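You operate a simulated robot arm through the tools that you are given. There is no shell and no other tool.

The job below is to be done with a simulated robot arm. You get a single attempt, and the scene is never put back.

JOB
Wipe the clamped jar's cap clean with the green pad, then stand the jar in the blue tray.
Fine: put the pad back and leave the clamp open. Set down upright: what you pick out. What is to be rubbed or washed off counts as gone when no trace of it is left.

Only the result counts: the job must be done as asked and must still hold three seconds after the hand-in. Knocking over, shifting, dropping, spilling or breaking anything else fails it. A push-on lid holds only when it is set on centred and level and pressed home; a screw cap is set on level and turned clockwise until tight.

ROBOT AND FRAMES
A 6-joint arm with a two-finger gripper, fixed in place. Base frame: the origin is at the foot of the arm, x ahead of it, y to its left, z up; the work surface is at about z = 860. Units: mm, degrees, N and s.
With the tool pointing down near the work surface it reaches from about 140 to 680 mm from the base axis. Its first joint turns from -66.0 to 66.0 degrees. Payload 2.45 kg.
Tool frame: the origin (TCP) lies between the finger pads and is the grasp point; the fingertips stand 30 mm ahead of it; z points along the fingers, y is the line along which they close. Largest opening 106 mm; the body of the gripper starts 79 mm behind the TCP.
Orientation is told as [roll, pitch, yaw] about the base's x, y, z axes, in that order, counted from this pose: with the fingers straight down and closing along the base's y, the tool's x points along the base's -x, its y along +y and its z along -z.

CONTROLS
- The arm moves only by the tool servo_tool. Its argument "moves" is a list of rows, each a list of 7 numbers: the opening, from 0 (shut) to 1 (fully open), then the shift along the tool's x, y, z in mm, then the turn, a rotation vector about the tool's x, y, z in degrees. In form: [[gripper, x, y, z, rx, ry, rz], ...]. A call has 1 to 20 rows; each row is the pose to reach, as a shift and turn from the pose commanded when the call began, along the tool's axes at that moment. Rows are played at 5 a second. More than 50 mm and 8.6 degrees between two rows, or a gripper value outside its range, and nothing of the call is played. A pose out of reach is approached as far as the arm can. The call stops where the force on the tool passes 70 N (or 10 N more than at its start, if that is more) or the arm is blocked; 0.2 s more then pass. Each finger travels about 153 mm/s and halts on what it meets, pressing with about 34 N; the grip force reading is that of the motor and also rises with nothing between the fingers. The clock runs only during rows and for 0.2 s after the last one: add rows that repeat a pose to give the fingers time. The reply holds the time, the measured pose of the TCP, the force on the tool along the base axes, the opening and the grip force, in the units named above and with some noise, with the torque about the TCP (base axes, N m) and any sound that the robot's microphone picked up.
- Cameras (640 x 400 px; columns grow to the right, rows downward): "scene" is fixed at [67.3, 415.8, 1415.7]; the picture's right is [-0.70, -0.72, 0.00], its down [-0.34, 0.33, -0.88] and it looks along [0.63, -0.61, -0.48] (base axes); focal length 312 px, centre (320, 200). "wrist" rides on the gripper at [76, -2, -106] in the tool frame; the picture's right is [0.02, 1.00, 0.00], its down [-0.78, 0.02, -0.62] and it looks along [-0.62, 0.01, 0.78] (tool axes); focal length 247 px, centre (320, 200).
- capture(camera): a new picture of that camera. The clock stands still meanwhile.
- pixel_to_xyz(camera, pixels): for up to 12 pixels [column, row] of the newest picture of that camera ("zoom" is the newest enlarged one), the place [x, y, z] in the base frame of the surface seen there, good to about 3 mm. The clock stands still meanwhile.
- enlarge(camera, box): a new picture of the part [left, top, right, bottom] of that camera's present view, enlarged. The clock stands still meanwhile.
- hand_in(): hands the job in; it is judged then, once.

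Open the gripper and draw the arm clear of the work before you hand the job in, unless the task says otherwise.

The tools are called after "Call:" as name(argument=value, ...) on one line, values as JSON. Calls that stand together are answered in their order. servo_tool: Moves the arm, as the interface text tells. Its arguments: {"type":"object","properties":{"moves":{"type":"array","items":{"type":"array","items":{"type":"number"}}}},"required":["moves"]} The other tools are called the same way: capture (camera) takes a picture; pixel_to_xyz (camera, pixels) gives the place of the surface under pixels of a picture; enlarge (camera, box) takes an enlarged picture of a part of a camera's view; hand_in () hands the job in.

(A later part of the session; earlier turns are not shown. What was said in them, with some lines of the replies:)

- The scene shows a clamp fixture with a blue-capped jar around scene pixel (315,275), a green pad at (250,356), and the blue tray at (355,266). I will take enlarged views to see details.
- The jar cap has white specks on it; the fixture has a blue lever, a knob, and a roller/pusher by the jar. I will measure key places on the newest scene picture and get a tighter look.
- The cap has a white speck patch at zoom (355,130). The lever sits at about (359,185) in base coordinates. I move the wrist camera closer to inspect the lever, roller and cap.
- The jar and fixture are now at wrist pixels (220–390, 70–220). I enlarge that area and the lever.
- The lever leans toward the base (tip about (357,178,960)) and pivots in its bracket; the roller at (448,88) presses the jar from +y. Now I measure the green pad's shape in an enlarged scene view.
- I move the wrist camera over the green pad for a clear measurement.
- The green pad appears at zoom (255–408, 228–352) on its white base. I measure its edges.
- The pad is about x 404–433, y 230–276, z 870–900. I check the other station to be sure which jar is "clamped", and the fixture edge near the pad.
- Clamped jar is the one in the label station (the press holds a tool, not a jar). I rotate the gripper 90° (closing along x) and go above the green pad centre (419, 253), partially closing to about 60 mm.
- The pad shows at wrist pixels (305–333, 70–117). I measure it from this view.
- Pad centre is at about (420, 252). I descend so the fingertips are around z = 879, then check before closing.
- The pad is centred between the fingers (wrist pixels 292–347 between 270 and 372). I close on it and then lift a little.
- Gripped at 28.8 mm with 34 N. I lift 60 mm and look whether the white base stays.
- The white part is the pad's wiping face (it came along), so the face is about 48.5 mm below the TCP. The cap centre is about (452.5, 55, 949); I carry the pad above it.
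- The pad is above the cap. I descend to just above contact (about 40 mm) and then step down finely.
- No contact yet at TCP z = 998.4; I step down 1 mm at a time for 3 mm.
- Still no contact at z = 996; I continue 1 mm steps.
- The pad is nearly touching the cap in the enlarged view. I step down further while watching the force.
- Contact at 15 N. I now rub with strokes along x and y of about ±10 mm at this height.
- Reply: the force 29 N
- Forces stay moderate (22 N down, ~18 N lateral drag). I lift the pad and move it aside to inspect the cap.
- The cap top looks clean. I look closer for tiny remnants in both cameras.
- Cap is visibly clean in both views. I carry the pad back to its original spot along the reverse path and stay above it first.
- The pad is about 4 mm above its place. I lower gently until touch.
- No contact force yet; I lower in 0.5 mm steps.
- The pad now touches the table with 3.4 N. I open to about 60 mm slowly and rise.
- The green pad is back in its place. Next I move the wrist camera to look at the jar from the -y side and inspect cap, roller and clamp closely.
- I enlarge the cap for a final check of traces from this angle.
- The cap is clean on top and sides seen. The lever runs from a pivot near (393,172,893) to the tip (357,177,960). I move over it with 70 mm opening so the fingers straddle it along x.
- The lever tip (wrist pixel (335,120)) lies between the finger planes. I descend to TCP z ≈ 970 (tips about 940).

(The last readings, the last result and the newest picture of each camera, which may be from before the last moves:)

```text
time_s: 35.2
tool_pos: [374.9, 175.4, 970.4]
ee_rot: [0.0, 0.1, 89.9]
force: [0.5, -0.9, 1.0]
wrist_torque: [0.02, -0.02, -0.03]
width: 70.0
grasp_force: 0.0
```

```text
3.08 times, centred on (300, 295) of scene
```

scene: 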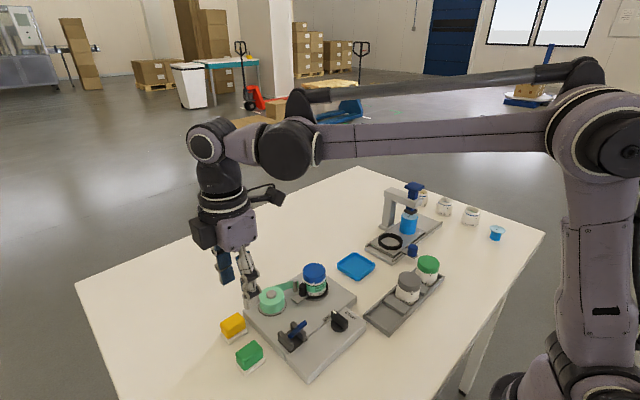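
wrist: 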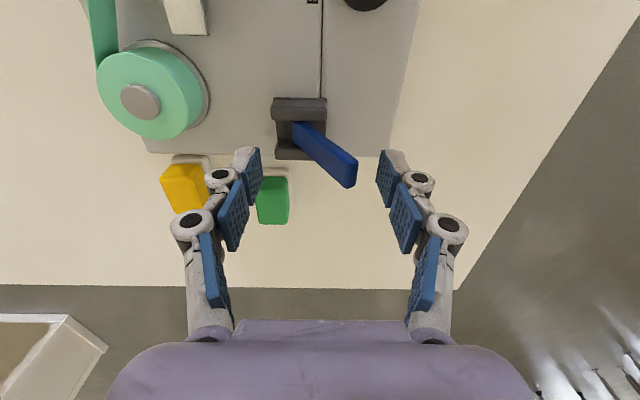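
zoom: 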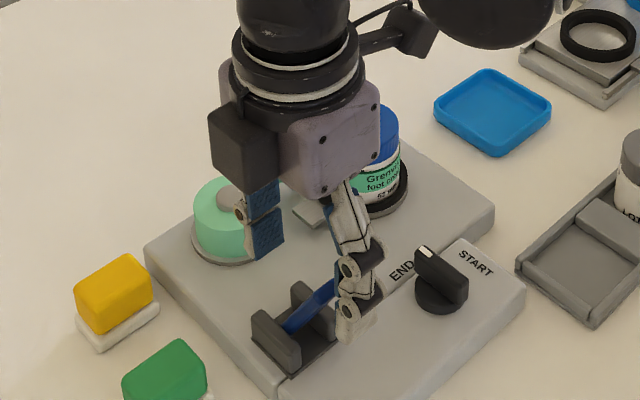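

The lever tip (350,178) is about 10 mm from the -x side finger. I push toward +x in 4 mm steps for 24 mm and check force.

Call:
servo_tool(moves=[[0.66, 0, -4, 0, 0, 0, 0], [0.66, 0, -8, 0, 0, 0, 0], [0.66, 0, -12, 0, 0, 0, 0], [0.66, 0, -16, 0, 0, 0, 0], [0.66, 0, -20, 0, 0, 0, 0], [0.66, 0, -20, 0, 0, 0, 0]])

Call:
capture(camera="wrist")

Call:
enlarge(camera="scene", box=[230, 230, 370, 360])

```text
time_s: 36.6
tool_pos: [395.5, 174.6, 971.1]
ee_rot: [0.0, 0.0, 90.0]
force: [-0.3, -0.3, -0.7]
wrist_torque: [-0.02, 0.04, 0.0]
width: 70.3
grasp_force: 0.5
```

```text
taken
```

wrist: 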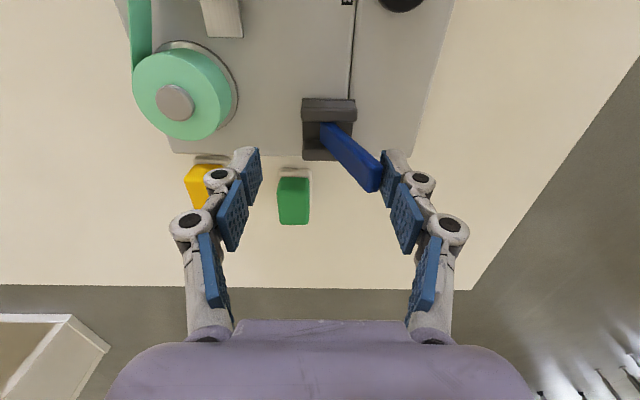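

```text
3.08 times, centred on (300, 295) of scene
```

zoom: 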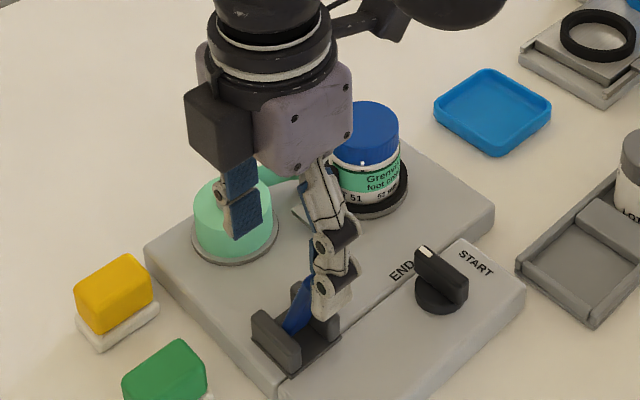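

Contact is about to begin (lever tip at column 382 beside the finger). I push on another 16 mm.

Call:
servo_tool(moves=[[0.66, 0, -3, 0, 0, 0, 0], [0.66, 0, -6, 0, 0, 0, 0], [0.66, 0, -9, 0, 0, 0, 0], [0.66, 0, -12, 0, 0, 0, 0], [0.66, 0, -12, 0, 0, 0, 0]])

Call:
capture(camera="wrist")

Call:
enlarge(camera="scene", box=[230, 230, 370, 360])

```text
time_s: 37.8
tool_pos: [406.8, 175.2, 971.1]
ee_rot: [0.0, 0.0, 90.1]
force: [-0.8, 0.2, 0.3]
wrist_torque: [-0.01, 0.01, 0.0]
width: 70.3
grasp_force: 0.0
```

```text
taken
```

wrist: 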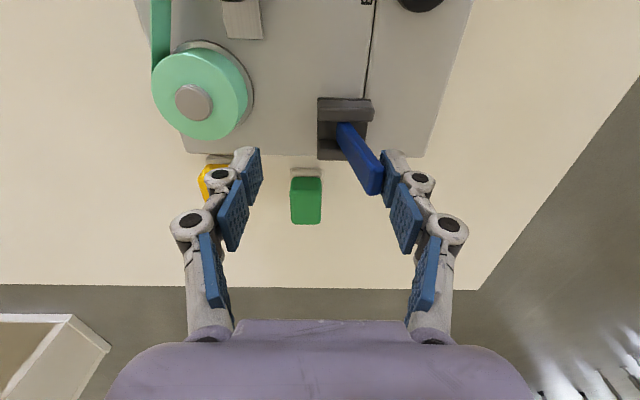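

```text
3.08 times, centred on (300, 295) of scene
```

zoom: 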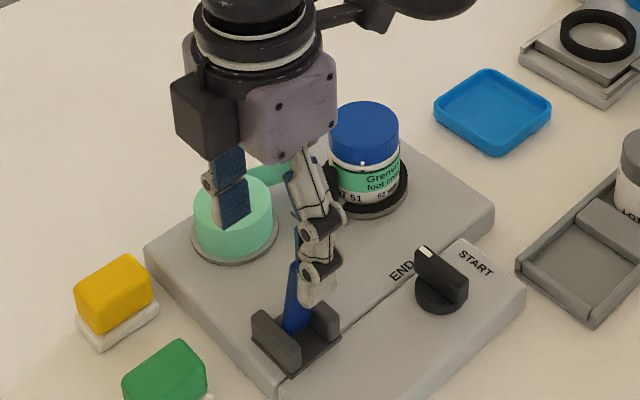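

The lever is following toward vertical with almost no force. I keep pushing toward +x.

Call:
servo_tool(moves=[[0.66, 0, -4, 0, 0, 0, 0], [0.66, 0, -8, 0, 0, 0, 0], [0.66, 0, -12, 0, 0, 0, 0], [0.66, 0, -16, 0, 0, 0, 0], [0.66, 0, -20, 0, 0, 0, 0], [0.66, 0, -20, 0, 0, 0, 0]])

Call:
capture(camera="wrist")

Call:
enlarge(camera="scene", box=[230, 230, 370, 360])

```text
time_s: 39.2
tool_pos: [428.4, 174.7, 971.7]
ee_rot: [0.0, -0.1, 90.0]
force: [-0.4, 0.6, 0.0]
wrist_torque: [-0.01, 0.02, 0.01]
width: 70.3
grasp_force: 0.3
```

```text
taken
```

wrist: 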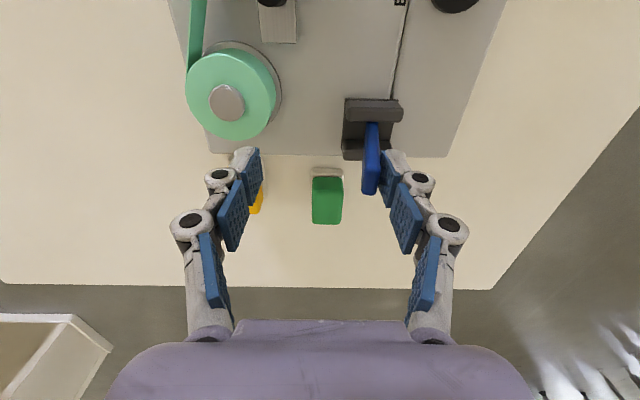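

```text
3.08 times, centred on (300, 295) of scene
```

zoom: 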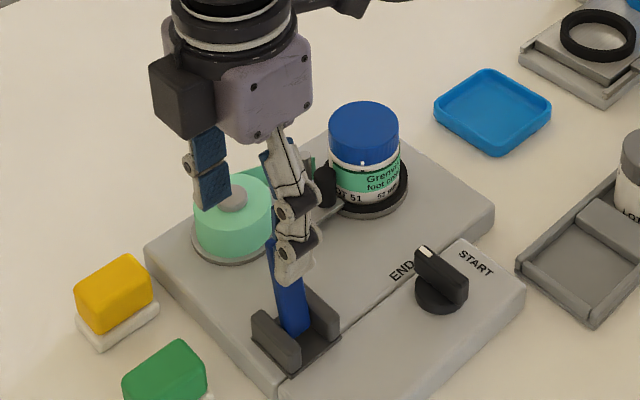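

The lever is now past vertical, and the roller with its slide appears to be retracting (scene zoom (325,185)). I continue toward +x until it stops.

Call:
servo_tool(moves=[[0.66, 0, -4, 0, 0, 0, 0], [0.66, 0, -8, 0, 0, 0, 0], [0.66, 0, -12, 0, 0, 0, 0], [0.66, 0, -16, 0, 0, 0, 0], [0.66, 0, -16, 0, 0, 0, 0]])

Call:
capture(camera="wrist")

Call:
enlarge(camera="scene", box=[230, 230, 370, 360])

```text
time_s: 40.4
tool_pos: [444.3, 174.9, 971.1]
ee_rot: [0.0, 0.1, 90.0]
force: [0.1, 1.3, 0.8]
wrist_torque: [0.0, 0.01, 0.05]
width: 70.2
grasp_force: 0.0
```

```text
taken
```

wrist: 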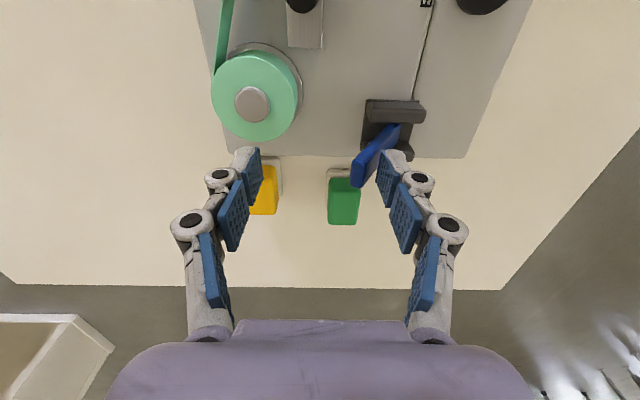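

```text
3.08 times, centred on (300, 295) of scene
```

zoom: 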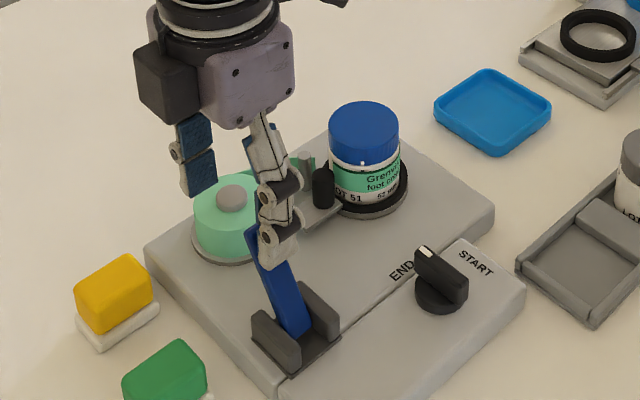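

The roller is now retracted further and the lever leans toward +x. I push a bit more to reach the end stop, watching the force.

Call:
servo_tool(moves=[[0.66, 0, -3, 0, 0, 0, 0], [0.66, 0, -6, 0, 0, 0, 0], [0.66, 0, -9, 0, 0, 0, 0], [0.66, 0, -12, 0, 0, 0, 0], [0.66, 0, -12, 0, 0, 0, 0]])

Call:
capture(camera="wrist")

Call:
enlarge(camera="scene", box=[230, 230, 370, 360])

```text
time_s: 41.6
tool_pos: [454.1, 176.3, 970.6]
ee_rot: [0.1, 0.1, 89.9]
force: [-14.9, 1.4, 2.9]
wrist_torque: [0.0, 0.42, -0.09]
width: 81.3
grasp_force: 8.4
```

```text
taken
```

wrist: 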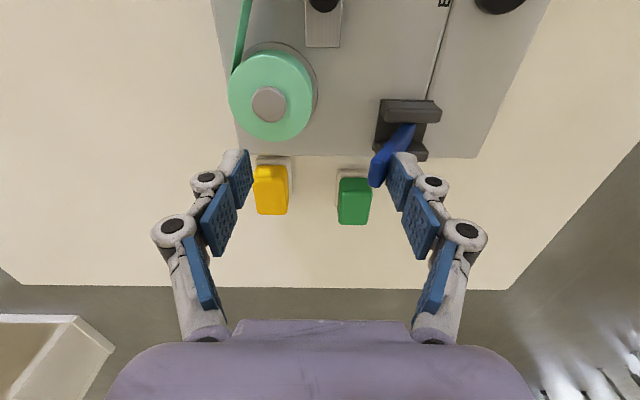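

```text
3.08 times, centred on (300, 295) of scene
```

zoom: 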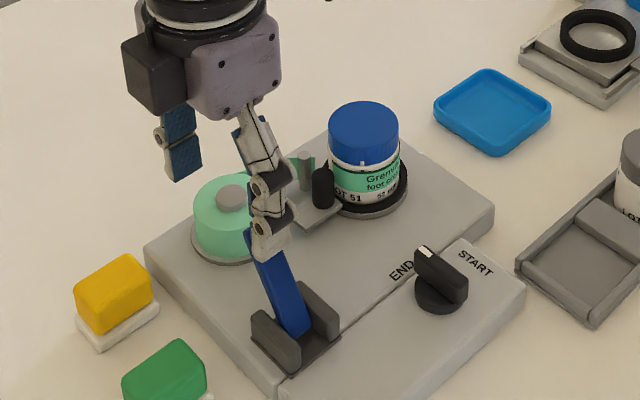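

The lever has hit its stop (-15 N, fingers pushed open to 81 mm), so the clamp is fully open. I back off 10 mm and rise.

Call:
servo_tool(moves=[[0.66, 0, 4, 0, 0, 0, 0], [0.66, 0, 9, 0, 0, 0, 0], [0.66, 0, 14, 0, 0, 0, 0], [0.66, 0, 14, -25, 0, 0, 0], [0.66, 0, 14, -50, 0, 0, 0], [0.66, 0, 14, -80, 0, 0, 0], [0.66, 0, 14, -100, 0, 0, 0], [0.66, 0, 14, -100, 0, 0, 0]])

Call:
capture(camera="scene")

Call:
enlarge(camera="scene", box=[270, 250, 350, 330])

```text
time_s: 43.4
tool_pos: [442.9, 175.3, 1070.5]
ee_rot: [0.0, 0.0, 90.0]
force: [-0.7, 0.4, 0.1]
wrist_torque: [0.03, 0.01, -0.05]
width: 70.2
grasp_force: 0.0
```

```text
taken
```

scene: 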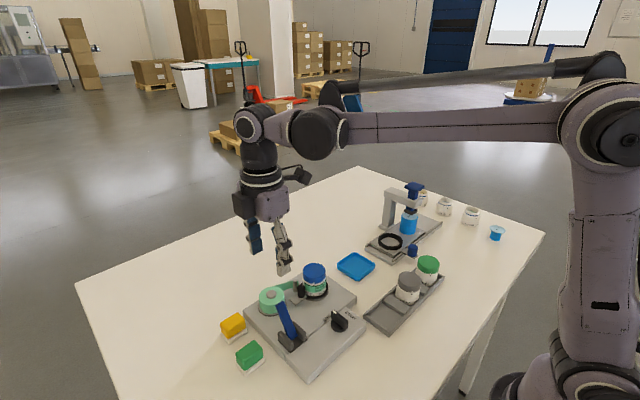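

```text
5.00 times, centred on (310, 290) of scene
```

zoom: 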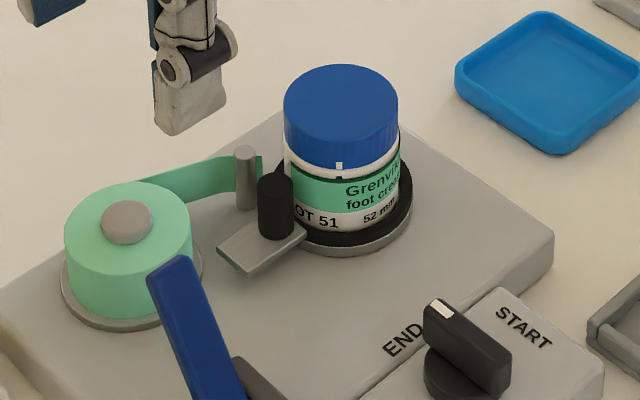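

The roller has backed away (scene zoom (275,205)) and the lever stays over. Now I go above the jar with the 70 mm opening to align it between the fingers.

Call:
servo_tool(moves=[[0.66, 25, -2, 0, 0, 0, 0], [0.66, 55, -5, 0, 0, 0, 0], [0.66, 85, -8, 0, 0, 0, 0], [0.66, 108, -10, 0, 0, 0, 0], [0.66, 120, -10.5, 0, 0, 0, 0], [0.66, 120, -10.5, 20, 0, 0, 0], [0.66, 120, -10.5, 40, 0, 0, 0], [0.66, 120, -10.5, 40, 0, 0, 0]])

Call:
capture(camera="wrist")

Call:
enlarge(camera="wrist", box=[240, 60, 400, 190])

Call:
enlarge(camera="scene", box=[270, 220, 380, 310])

```text
time_s: 45.2
tool_pos: [453.8, 54.8, 1031.7]
ee_rot: [0.0, 0.0, 90.0]
force: [0.2, 0.4, 0.1]
wrist_torque: [0.02, 0.05, 0.0]
width: 69.9
grasp_force: 0.0
```

```text
taken
```

wrist: 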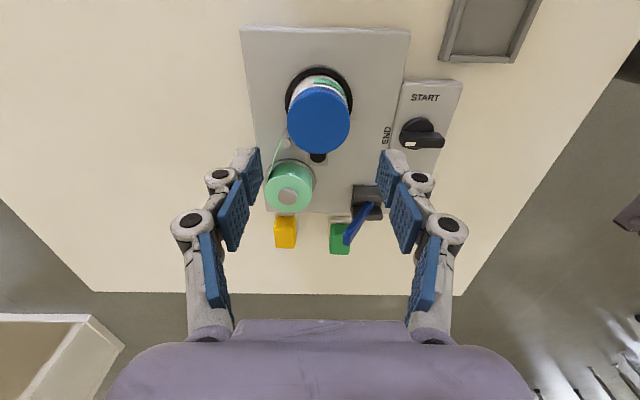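

```text
3.08 times, centred on (320, 125) of wrist
```

zoom: 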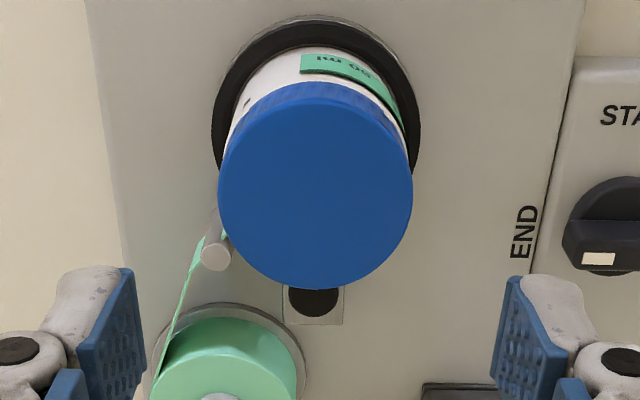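

```text
4.44 times, centred on (325, 265) of scene
```

zoom: 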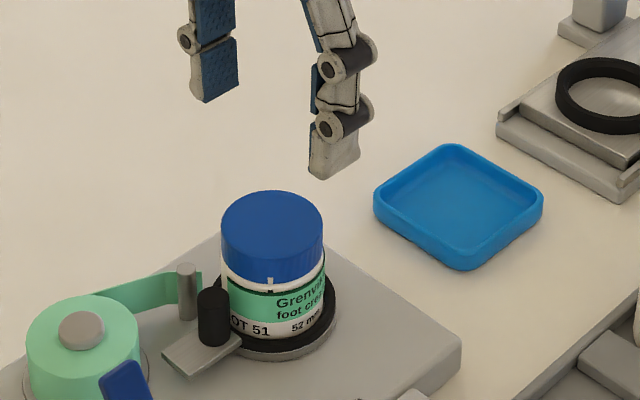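

The cap centre is at zoom column 315.5 (about 1.3 mm toward +x of my centre plane). I query the roller and ring heights before descending.

Call:
pixel_to_xyz(camera="wrist", pixels=[[318, 158], [318, 162], [320, 72], [290, 95], [320, 122], [300, 75], [345, 80], [320, 84], [286, 142], [400, 140]])

Call:
enlarge(camera="scene", box=[295, 265, 345, 315])

```text
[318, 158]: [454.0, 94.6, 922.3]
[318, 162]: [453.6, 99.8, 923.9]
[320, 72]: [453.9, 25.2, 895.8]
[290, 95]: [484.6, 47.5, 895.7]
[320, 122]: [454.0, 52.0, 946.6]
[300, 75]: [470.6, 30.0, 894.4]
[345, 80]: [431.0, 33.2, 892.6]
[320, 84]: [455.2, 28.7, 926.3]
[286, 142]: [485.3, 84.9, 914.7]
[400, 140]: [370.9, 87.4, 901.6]
```

```text
8.00 times, centred on (320, 290) of scene
```

zoom: 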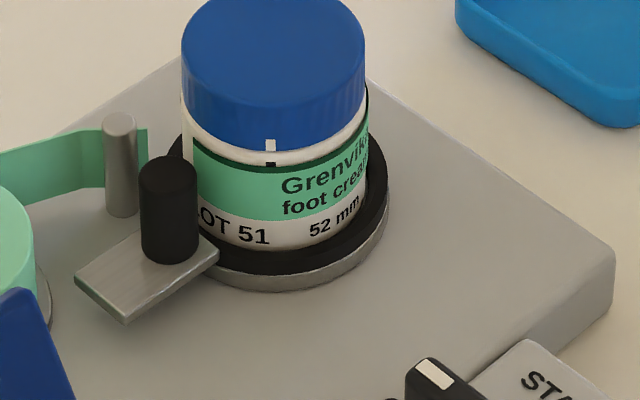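

The roller is now at y ≈ 97 (about 10 mm clear of the jar), ring top at z ≈ 895. I shift 1.3 mm in +x, 1.5 mm in -y, and descend to TCP z ≈ 934.

Call:
servo_tool(moves=[[0.66, 1.5, -1.3, 15, 0, 0, 0], [0.66, 1.5, -1.3, 35, 0, 0, 0], [0.66, 1.5, -1.3, 55, 0, 0, 0], [0.66, 1.5, -1.3, 75, 0, 0, 0], [0.66, 1.5, -1.3, 90, 0, 0, 0], [0.66, 1.5, -1.3, 97, 0, 0, 0], [0.66, 1.5, -1.3, 97, 0, 0, 0]])

Call:
capture(camera="wrist")

Call:
enlarge(camera="scene", box=[270, 230, 370, 320])

```text
time_s: 46.8
tool_pos: [454.6, 54.7, 933.7]
ee_rot: [0.0, 0.0, 89.9]
force: [0.0, -0.3, -0.7]
wrist_torque: [-0.01, -0.03, 0.05]
width: 69.9
grasp_force: 0.1
```

```text
taken
```

wrist: 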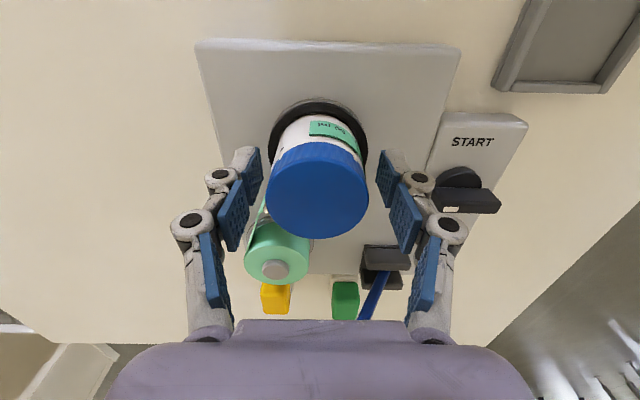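

```text
4.44 times, centred on (320, 275) of scene
```

zoom: 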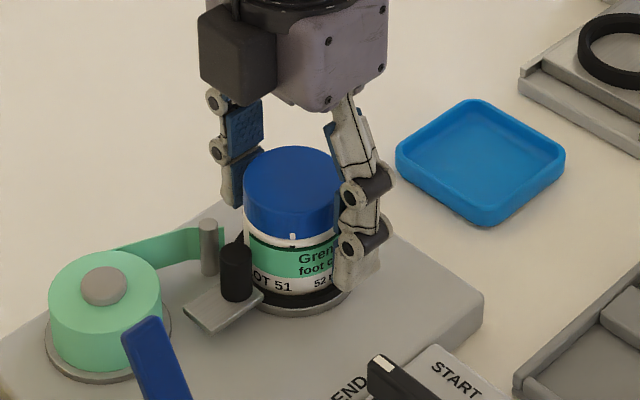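

The jar sits between the fingers with its centre about 1.3 mm to the +x side still (cap columns 266–368 vs finger mid 319.5). I correct and close gently.

Call:
servo_tool(moves=[[0.66, 0, -1.3, 0, 0, 0, 0], [0.6, 0, -1.3, 0, 0, 0, 0], [0.55, 0, -1.3, 0, 0, 0, 0], [0.5, 0, -1.3, 0, 0, 0, 0], [0.45, 0, -1.3, 0, 0, 0, 0], [0.4, 0, -1.3, 0, 0, 0, 0], [0.4, 0, -1.3, 0, 0, 0, 0], [0.4, 0, -1.3, 0, 0, 0, 0]])

Call:
capture(camera="wrist")

Call:
enlarge(camera="scene", box=[280, 240, 360, 320])

```text
time_s: 48.6
tool_pos: [454.3, 53.5, 934.3]
ee_rot: [0.0, -0.1, 90.0]
force: [1.5, -0.2, 3.5]
wrist_torque: [-0.03, 0.03, -0.02]
width: 50.8
grasp_force: 33.9
```

```text
taken
```

wrist: 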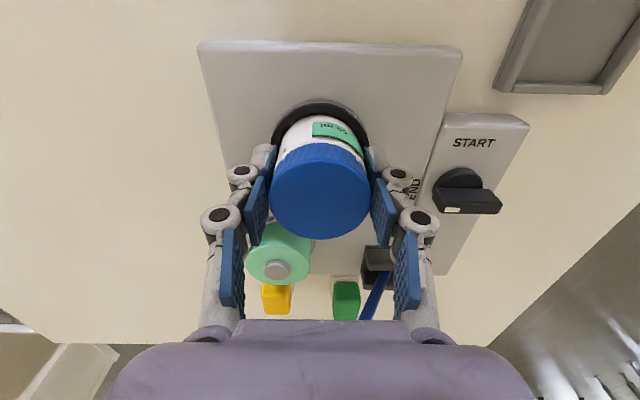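

```text
5.00 times, centred on (320, 280) of scene
```

zoom: 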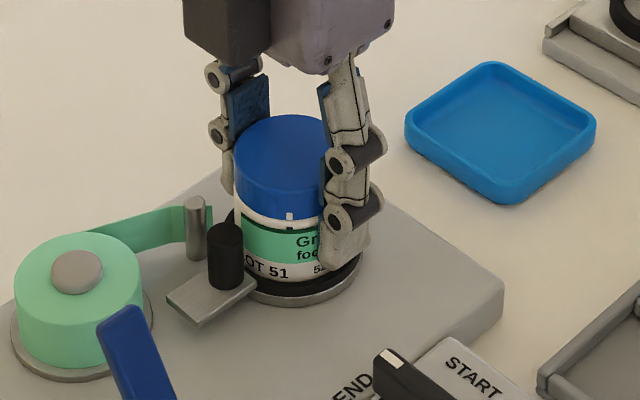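

The jar is gripped (50.8 mm, 34 N). I lift straight up slowly and watch the force.

Call:
servo_tool(moves=[[0.4, 0, 0, -2, 0, 0, 0], [0.4, 0, 0, -5, 0, 0, 0], [0.4, 0, 0, -9, 0, 0, 0], [0.4, 0, 0, -14, 0, 0, 0], [0.4, 0, 0, -20, 0, 0, 0], [0.4, 0, 0, -20, 0, 0, 0]])

Call:
enlarge(camera="scene", box=[280, 230, 360, 320])

```text
time_s: 50.0
tool_pos: [456.6, 54.0, 954.4]
ee_rot: [0.0, 0.0, 90.0]
force: [0.3, 0.2, 0.0]
wrist_torque: [0.0, 0.0, 0.01]
width: 50.7
grasp_force: 33.9
```

```text
4.44 times, centred on (320, 275) of scene
```

zoom: 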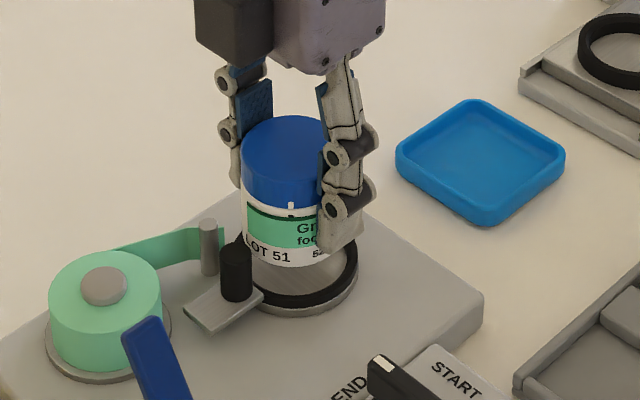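

The jar came out cleanly and the label tape is not attached. I measure the tray's rim and floor in the current scene view.

Call:
capture(camera="scene")

Call:
enlarge(camera="scene", box=[330, 240, 385, 290])

```text
taken
```

scene: 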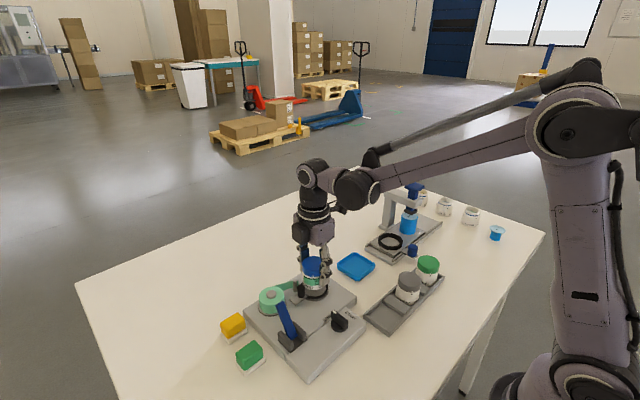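

```text
8.00 times, centred on (358, 265) of scene
```

zoom: 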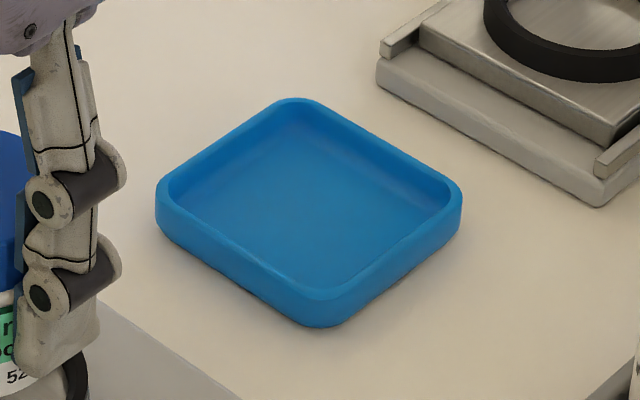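

Call:
pixel_to_xyz(camera="zoom", pixels=[[162, 190], [290, 102], [458, 190], [322, 293], [225, 145], [375, 145], [235, 245], [395, 245], [320, 210], [320, 160], [260, 200], [380, 200]])

```text
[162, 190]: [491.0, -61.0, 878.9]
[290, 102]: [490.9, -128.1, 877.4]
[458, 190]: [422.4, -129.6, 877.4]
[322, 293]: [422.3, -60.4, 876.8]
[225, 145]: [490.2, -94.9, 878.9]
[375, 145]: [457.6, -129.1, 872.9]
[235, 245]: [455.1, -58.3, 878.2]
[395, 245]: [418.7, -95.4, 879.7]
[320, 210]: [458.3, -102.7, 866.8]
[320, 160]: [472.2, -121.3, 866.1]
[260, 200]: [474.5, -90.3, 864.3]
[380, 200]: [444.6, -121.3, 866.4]
```

Tray spans x 419–490, y -58 to -130, rim z ≈ 878, floor ≈ 865, centre (455,-95). I measure the nest floor (where the jar stood) and the jar's lower edge to know the jar's bottom height relative to the TCP.

Call:
enlarge(camera="scene", box=[290, 250, 345, 305])

Call:
pixel_to_xyz(camera="scene", pixels=[[315, 293], [310, 293], [318, 293], [312, 288], [312, 286], [309, 285], [323, 283], [323, 285], [315, 298], [325, 293]])

```text
7.27 times, centred on (318, 278) of scene
```

zoom: 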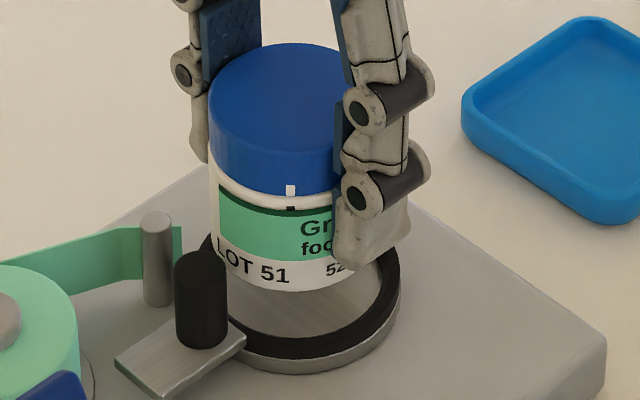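

```text
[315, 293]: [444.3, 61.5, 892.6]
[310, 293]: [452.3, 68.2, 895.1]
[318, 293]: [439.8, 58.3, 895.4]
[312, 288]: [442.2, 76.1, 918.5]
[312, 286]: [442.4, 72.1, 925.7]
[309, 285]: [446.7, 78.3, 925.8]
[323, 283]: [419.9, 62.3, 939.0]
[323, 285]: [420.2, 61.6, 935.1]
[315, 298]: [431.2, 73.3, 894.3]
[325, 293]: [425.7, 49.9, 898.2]
```

The nest floor is at about 893, so the jar bottom is only ~41 mm below the TCP; in the tray my fingertips would be at the rim height. I'll set the jar back in its nest and regrip it about 12 mm higher.

Call:
servo_tool(moves=[[0.4, 0, 0, 5, 0, 0, 0], [0.4, 0, 0, 10, 0, 0, 0], [0.4, 0, 0, 14, 0, 0, 0], [0.4, 0, 0, 17, 0, 0, 0], [0.4, 0, 0, 18.5, 0, 0, 0], [0.4, 0, 0, 19.5, 0, 0, 0], [0.4, 0, 0, 19.5, 0, 0, 0]])

Call:
enlarge(camera="scene", box=[290, 250, 345, 305])

```text
time_s: 51.6
tool_pos: [455.6, 54.5, 934.1]
ee_rot: [-0.2, 0.0, 89.9]
force: [1.5, 0.1, 7.5]
wrist_torque: [-0.02, 0.08, -0.01]
width: 50.7
grasp_force: 34.2
```

```text
7.27 times, centred on (318, 278) of scene
```

zoom: 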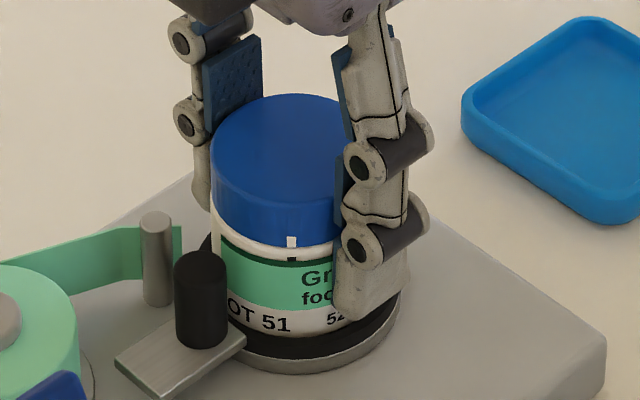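

The jar is seated again (7.5 N). I open to about 66 mm, raise 12 mm and regrip.

Call:
servo_tool(moves=[[0.45, 0, 0, 0, 0, 0, 0], [0.5, 0, 0, 0, 0, 0, 0], [0.55, 0, 0, 0, 0, 0, 0], [0.6, 0, 0, 0, 0, 0, 0], [0.62, 0, 0, 0, 0, 0, 0], [0.62, 0, 0, -6, 0, 0, 0], [0.62, 0, 0, -12, 0, 0, 0], [0.62, 0, 0, -12, 0, 0, 0]])

Call:
capture(camera="wrist")

Call:
enlarge(camera="scene", box=[290, 250, 345, 305])

```text
time_s: 53.4
tool_pos: [456.6, 53.1, 945.4]
ee_rot: [0.0, 0.0, 89.9]
force: [0.9, 0.4, -0.2]
wrist_torque: [0.02, 0.01, 0.02]
width: 65.9
grasp_force: 0.0
```

```text
taken
```

wrist: 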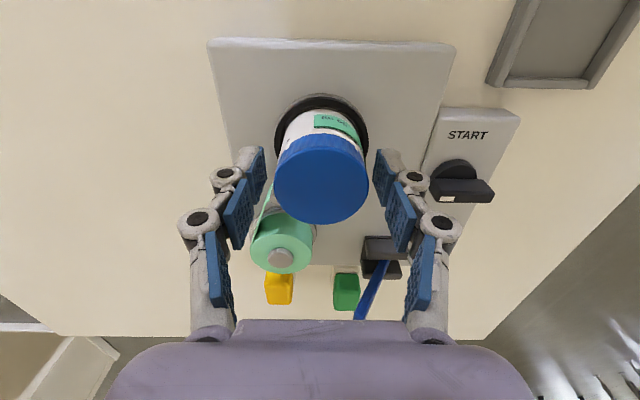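

```text
7.27 times, centred on (318, 278) of scene
```

zoom: 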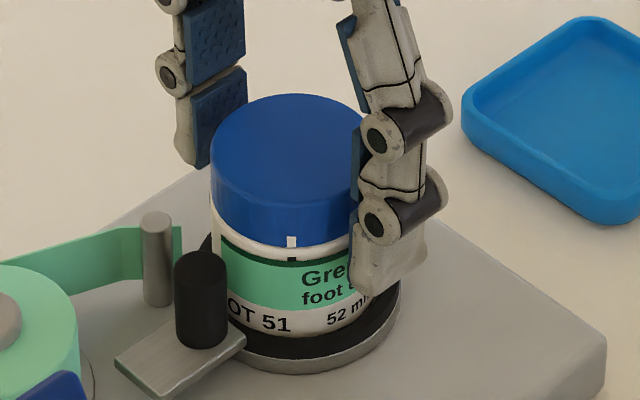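

The cap is well centred (columns 274–369). I regrip at this height.

Call:
servo_tool(moves=[[0.57, 0, 0, 0, 0, 0, 0], [0.52, 0, 0, 0, 0, 0, 0], [0.47, 0, 0, 0, 0, 0, 0], [0.42, 0, 0, 0, 0, 0, 0], [0.4, 0, 0, 0, 0, 0, 0], [0.4, 0, 0, 0, 0, 0, 0]])

Call:
enlarge(camera="scene", box=[290, 250, 345, 305])

```text
time_s: 54.8
tool_pos: [455.4, 54.2, 946.1]
ee_rot: [0.0, 0.0, 89.9]
force: [-1.5, -0.5, 6.7]
wrist_torque: [0.01, 0.03, -0.01]
width: 50.6
grasp_force: 34.2
```

```text
7.27 times, centred on (318, 278) of scene
```

zoom: 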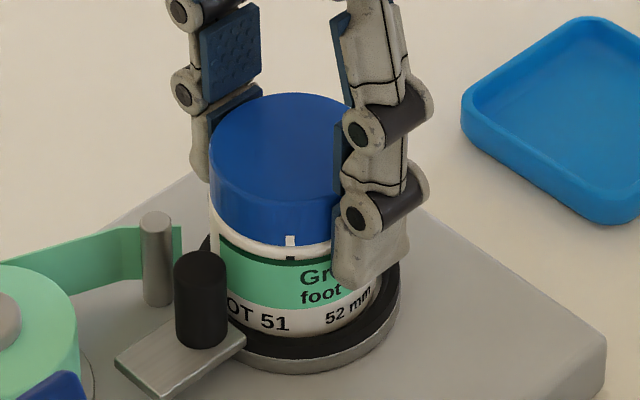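

Gripped at 50.6 mm, tips about 915. I lift straight up slowly to about TCP z = 1006.

Call:
servo_tool(moves=[[0.4, 0, 0, -3, 0, 0, 0], [0.4, 0, 0, -7, 0, 0, 0], [0.4, 0, 0, -12, 0, 0, 0], [0.4, 0, 0, -20, 0, 0, 0], [0.4, 0, 0, -30, 0, 0, 0], [0.4, 0, 0, -45, 0, 0, 0], [0.4, 0, 0, -60, 0, 0, 0], [0.4, 0, 0, -60, 0, 0, 0]])

Call:
enlarge(camera="scene", box=[280, 220, 360, 310])

```text
time_s: 56.6
tool_pos: [455.8, 53.3, 1005.0]
ee_rot: [-0.1, 0.0, 90.0]
force: [0.3, -0.1, -1.6]
wrist_torque: [-0.02, 0.02, 0.03]
width: 50.5
grasp_force: 33.9
```

```text
4.44 times, centred on (320, 265) of scene
```

zoom: 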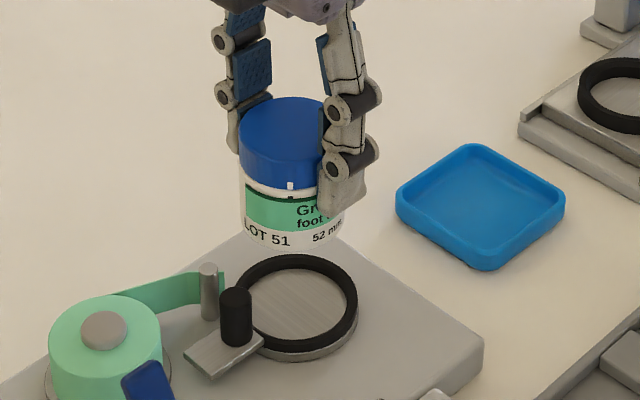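

The jar hangs upright in the gripper. I move it over the tray centre (455,-95).

Call:
servo_tool(moves=[[0.4, 15, 0, 0, 0, 0, 0], [0.4, 40, 0.2, 0, 0, 0, 0], [0.4, 65, 0.4, 0, 0, 0, 0], [0.4, 90, 0.6, 0, 0, 0, 0], [0.4, 115, 0.8, 0, 0, 0, 0], [0.4, 135, 0.8, 0, 0, 0, 0], [0.4, 148.3, 0.8, 0, 0, 0, 0], [0.4, 148.3, 0.8, 0, 0, 0, 0]])

Call:
capture(camera="wrist")

Call:
enlarge(camera="scene", box=[320, 210, 410, 300])

```text
time_s: 58.4
tool_pos: [455.3, -94.6, 1005.3]
ee_rot: [0.0, 0.0, 90.0]
force: [1.6, -0.5, -1.8]
wrist_torque: [0.01, 0.01, 0.01]
width: 50.8
grasp_force: 34.1
```

```text
taken
```

wrist: 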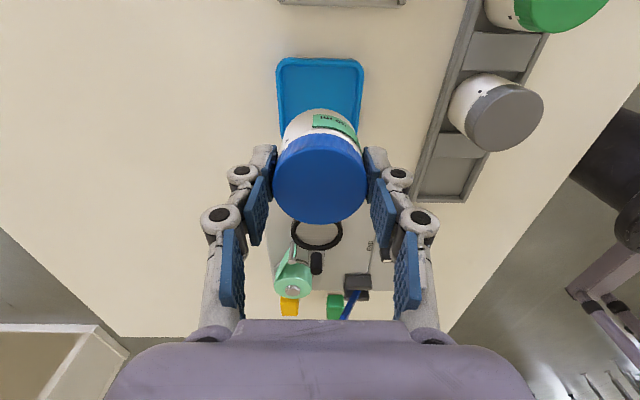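

```text
4.44 times, centred on (365, 255) of scene
```

zoom: 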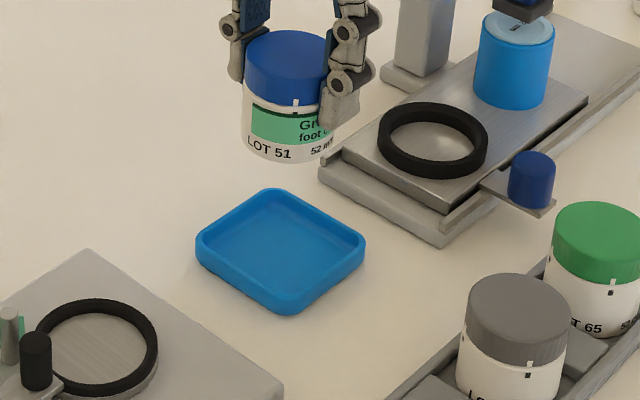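

The jar is over the tray; tray columns 277–363 are centred on 320. I lower it 80 mm and check from the scene camera.

Call:
servo_tool(moves=[[0.4, 0, 0, 15, 0, 0, 0], [0.4, 0, 0, 32, 0, 0, 0], [0.4, 0, 0, 50, 0, 0, 0], [0.4, 0, 0, 65, 0, 0, 0], [0.4, 0, 0, 75, 0, 0, 0], [0.4, 0, 0, 80, 0, 0, 0], [0.4, 0, 0, 80, 0, 0, 0]])

Call:
capture(camera="wrist")

Call:
enlarge(camera="scene", box=[325, 220, 395, 300])

```text
time_s: 60.0
tool_pos: [456.3, -93.9, 926.1]
ee_rot: [0.0, 0.1, 90.0]
force: [1.1, -0.3, -0.6]
wrist_torque: [0.01, -0.01, 0.0]
width: 50.9
grasp_force: 34.1
```

```text
taken
```

wrist: 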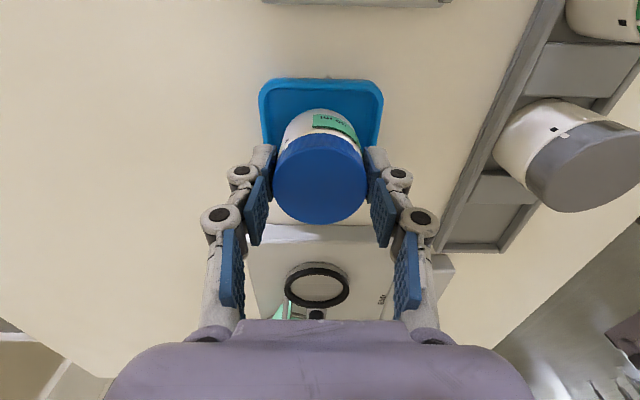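

```text
5.00 times, centred on (360, 260) of scene
```

zoom: 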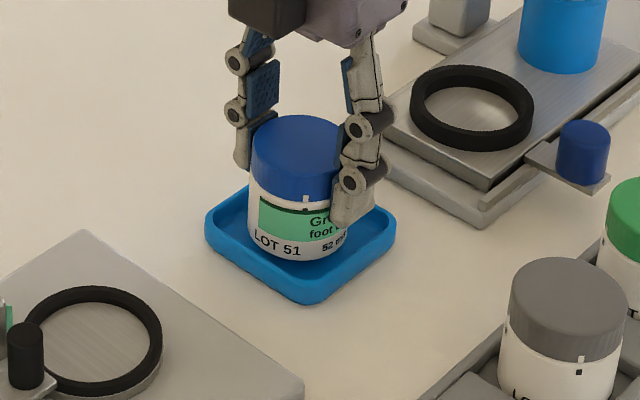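

The jar is inside the tray outline and a few mm above the floor. I lower in small steps until contact.

Call:
servo_tool(moves=[[0.4, 0, 0, 2, 0, 0, 0], [0.4, 0, 0, 4, 0, 0, 0], [0.4, 0, 0, 5.5, 0, 0, 0], [0.4, 0, 0, 6.5, 0, 0, 0], [0.4, 0, 0, 6.5, 0, 0, 0]])

```text
time_s: 61.2
tool_pos: [455.6, -93.9, 919.3]
ee_rot: [0.0, -0.1, 90.1]
force: [0.4, -0.7, -1.0]
wrist_torque: [-0.01, 0.02, 0.02]
width: 51.1
grasp_force: 34.3
```

No contact at z = 919; I keep going in 0.7 mm steps.

Call:
servo_tool(moves=[[0.4, 0, 0, 0.7, 0, 0, 0], [0.4, 0, 0, 1.4, 0, 0, 0], [0.4, 0, 0, 1.4, 0, 0, 0]])

```text
time_s: 62.0
tool_pos: [454.9, -94.7, 919.4]
ee_rot: [-0.1, 0.0, 90.0]
force: [0.7, -0.1, 24.0]
wrist_torque: [0.04, 0.0, -0.02]
width: 51.0
grasp_force: 34.3
```

Contact at 24 N; I relieve it slightly (0.8 mm) and inspect before releasing.

Call:
servo_tool(moves=[[0.4, 0, 0, -0.8, 0, 0, 0], [0.4, 0, 0, -0.8, 0, 0, 0]])

Call:
enlarge(camera="scene", box=[325, 220, 395, 300])

Call:
capture(camera="wrist")

```text
time_s: 62.6
tool_pos: [454.6, -94.4, 918.2]
ee_rot: [0.1, 0.0, 90.0]
force: [-0.1, 1.9, 5.9]
wrist_torque: [0.08, -0.01, -0.01]
width: 50.7
grasp_force: 33.6
```

```text
5.00 times, centred on (360, 260) of scene
```

zoom: 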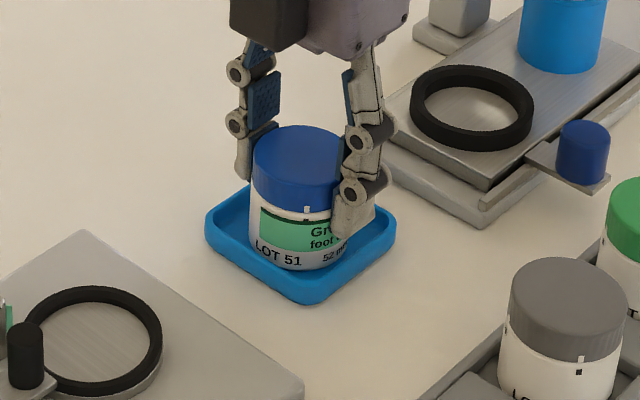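

```text
taken
```

wrist: 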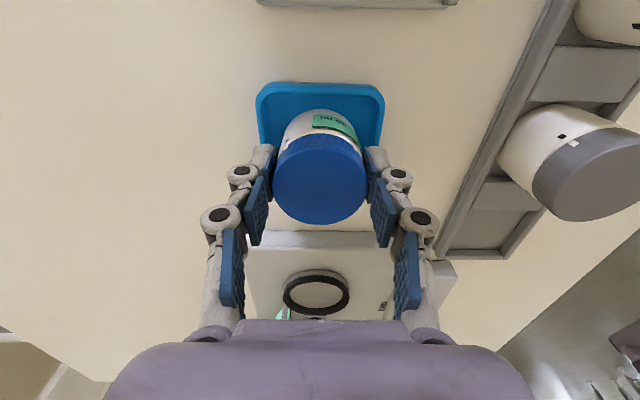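

The jar stands in the tray with ~6 N load. I open slowly to about 68 mm and rise straight up.

Call:
servo_tool(moves=[[0.45, 0, 0, 0, 0, 0, 0], [0.5, 0, 0, 0, 0, 0, 0], [0.55, 0, 0, 0, 0, 0, 0], [0.6, 0, 0, 0, 0, 0, 0], [0.64, 0, 0, 0, 0, 0, 0], [0.64, 0, 0, 0, 0, 0, 0], [0.64, 0, 0, -10, 0, 0, 0], [0.64, 0, 0, -25, 0, 0, 0], [0.64, 0, 0, -45, 0, 0, 0], [0.64, 0, 0, -75, 0, 0, 0], [0.64, 0, 0, -110, 0, 0, 0], [0.64, 0, 0, -150, 0, 0, 0], [0.64, 0, 0, -150, 0, 0, 0]])

Call:
capture(camera="wrist")

Call:
capture(camera="scene")

Call:
enlarge(camera="scene", box=[325, 220, 395, 300])

```text
time_s: 65.4
tool_pos: [455.2, -95.4, 1070.5]
ee_rot: [0.0, 0.0, 90.0]
force: [-1.2, 0.5, -0.2]
wrist_torque: [-0.02, 0.03, 0.0]
width: 68.0
grasp_force: 0.0
```

```text
taken
```

wrist: 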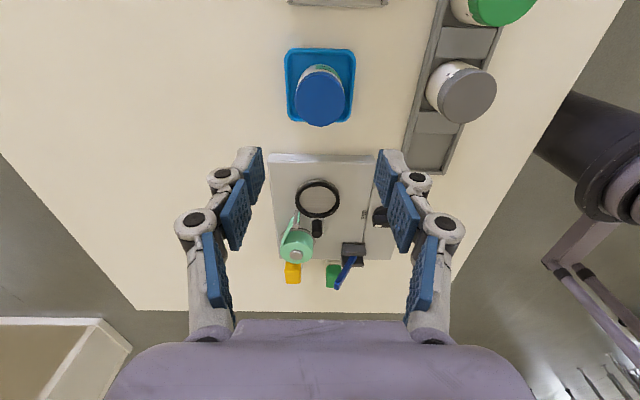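

```text
taken
```

scene: 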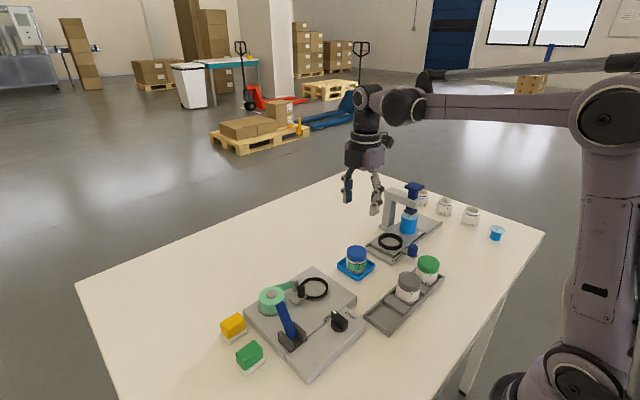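

```text
5.00 times, centred on (360, 260) of scene
```

zoom: 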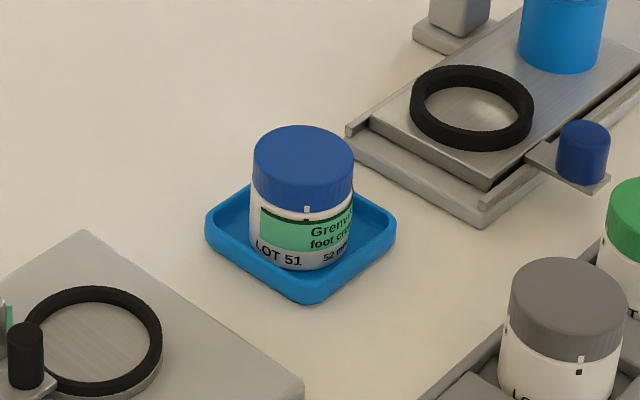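

The jar stands upright in the tray. Before finishing I check the cap closely and locate the press so I can safely view the jar's far (+x) side.

Call:
enlarge(camera="wrist", box=[280, 40, 360, 130])

Call:
enlarge(camera="scene", box=[340, 240, 375, 280])

Call:
pixel_to_xyz(camera="scene", pixels=[[413, 188], [395, 195], [390, 240], [409, 225], [356, 253], [349, 262], [364, 262], [250, 352], [285, 310]])

```text
4.44 times, centred on (320, 85) of wrist
```

zoom: 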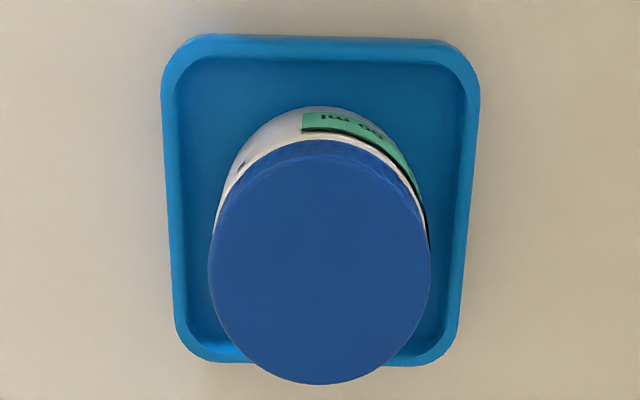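

```text
10.00 times, centred on (358, 260) of scene
```

zoom: 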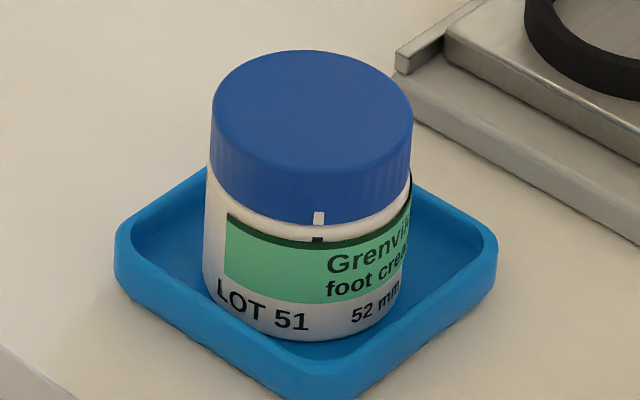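

```text
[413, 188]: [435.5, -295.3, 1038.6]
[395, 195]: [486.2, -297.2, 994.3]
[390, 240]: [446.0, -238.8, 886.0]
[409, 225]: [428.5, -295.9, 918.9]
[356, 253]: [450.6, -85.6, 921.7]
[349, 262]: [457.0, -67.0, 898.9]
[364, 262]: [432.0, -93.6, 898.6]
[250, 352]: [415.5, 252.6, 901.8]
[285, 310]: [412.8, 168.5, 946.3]
```

Top and visible sides are clean. I move the wrist camera round to view the jar from the +x/-y side (well above and clear of the press) to check the hidden side of the cap.

Call:
servo_tool(moves=[[0.64, 13, -16, 0, 0, 0, -8.5], [0.64, 26, -32, 0, 0, 0, -17], [0.64, 39, -48, 0, 0, 0, -25.5], [0.64, 52, -64, 0, 0, 0, -34], [0.64, 65, -80, 0, 0, 0, -42.5], [0.64, 77, -96, 0, 0, 0, -51], [0.64, 77, -96, 0, 0, 0, -51]])

Call:
capture(camera="wrist")

```text
time_s: 67.0
tool_pos: [551.9, -171.0, 1067.9]
ee_rot: [0.0, 0.0, 141.1]
force: [0.0, -0.3, 0.5]
wrist_torque: [0.0, 0.0, -0.01]
width: 67.6
grasp_force: 0.1
```

```text
taken
```

wrist: 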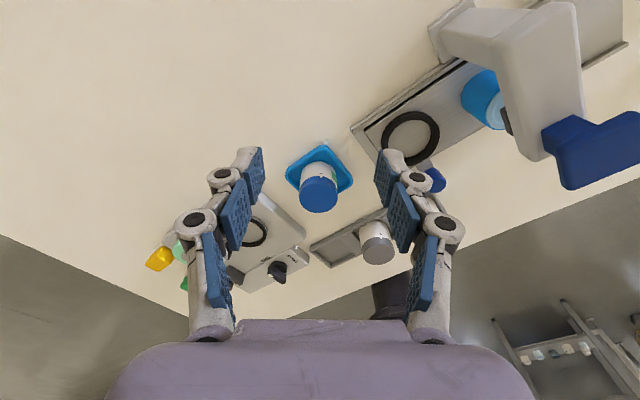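

Call:
enlarge(camera="wrist", box=[280, 140, 360, 220])

Call:
enlarge(camera="wrist", box=[295, 155, 345, 215])

```text
5.00 times, centred on (320, 180) of wrist
```

zoom: 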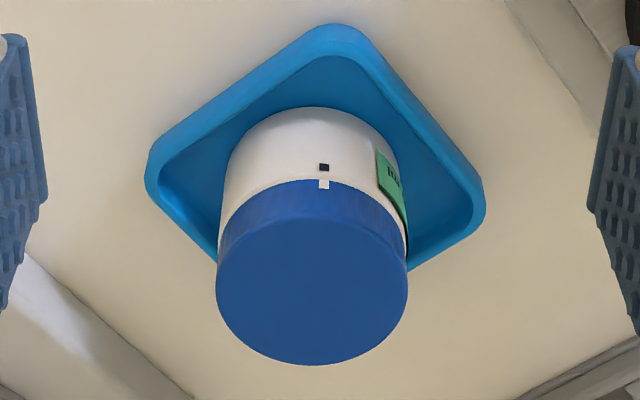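

```text
6.67 times, centred on (320, 185) of wrist
```

zoom: 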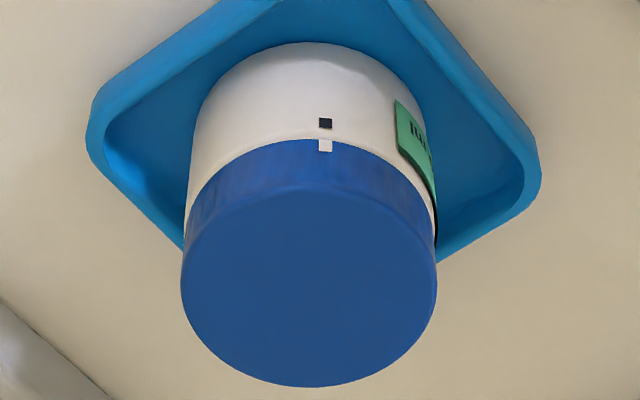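

The cap is clean from this side too, its marks are aligned and the jar stands upright in the tray. I open the gripper fully and rise further before handing in.

Call:
servo_tool(moves=[[0.8, 0, 0, -20, 0, 0, 0], [1, 0, 0, -45, 0, 0, 0], [1, 0, 0, -70, 0, 0, 0], [1, 0, 0, -70, 0, 0, 0], [1, 0, 0, -70, 0, 0, 0]])

Call:
capture(camera="scene")

Call:
enlarge(camera="scene", box=[210, 230, 400, 390])

```text
time_s: 68.2
tool_pos: [550.3, -171.2, 1138.3]
ee_rot: [0.0, 0.1, 141.0]
force: [-0.5, -0.1, 0.0]
wrist_torque: [-0.02, -0.01, 0.01]
width: 106.0
grasp_force: 0.1
```

```text
taken
```

scene: 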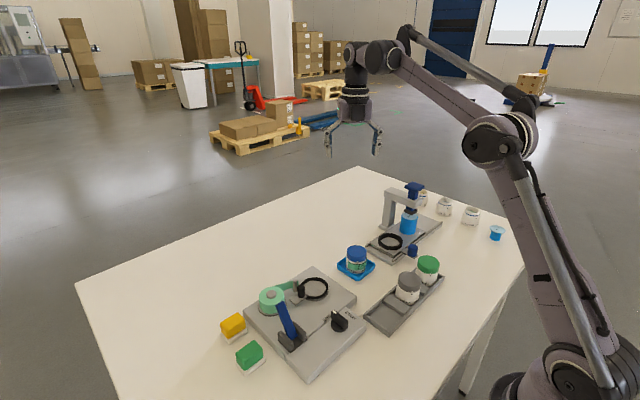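

```text
2.50 times, centred on (305, 310) of scene
```

zoom: 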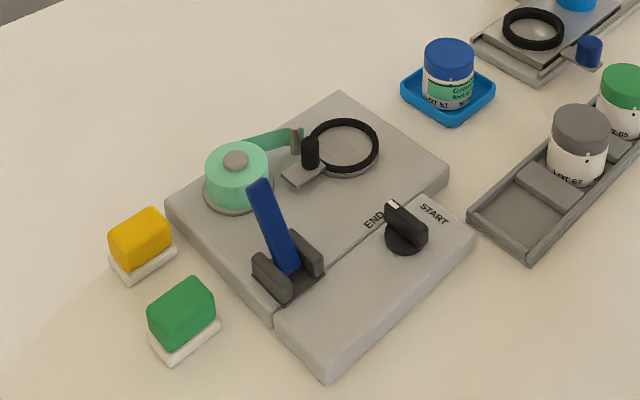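

The jar stands in the blue tray with a clean cap. The green pad is back in place, the clamp is open, nothing else has moved and the arm is clear, so I hand in.

Call:
hand_in()

```text
The job is handed in.
```

I wiped the clamped jar's cap clean with the green pad and stood the jar upright in the blue tray, then handed the job in. The judge's verdict is not in the reply.

- **Cap:** no trace of the white marks shows in the enlarged views from the scene and wrist cameras. The one side I could only see at a shallow angle is the back of the cap, facing away from the base and to its left.
- **Jar:** it stands level on the tray floor, and the cap's marks still line up with those on the jar. I set it back in its nest once and gripped it higher, so the fingers would clear the tray rim.
- **Clamp and pad:** the clamp lever is at its open stop, and the pad is back where it was.
- **Everything else:** nothing else looks moved in the final picture. The gripper is fully open and clear of the work.
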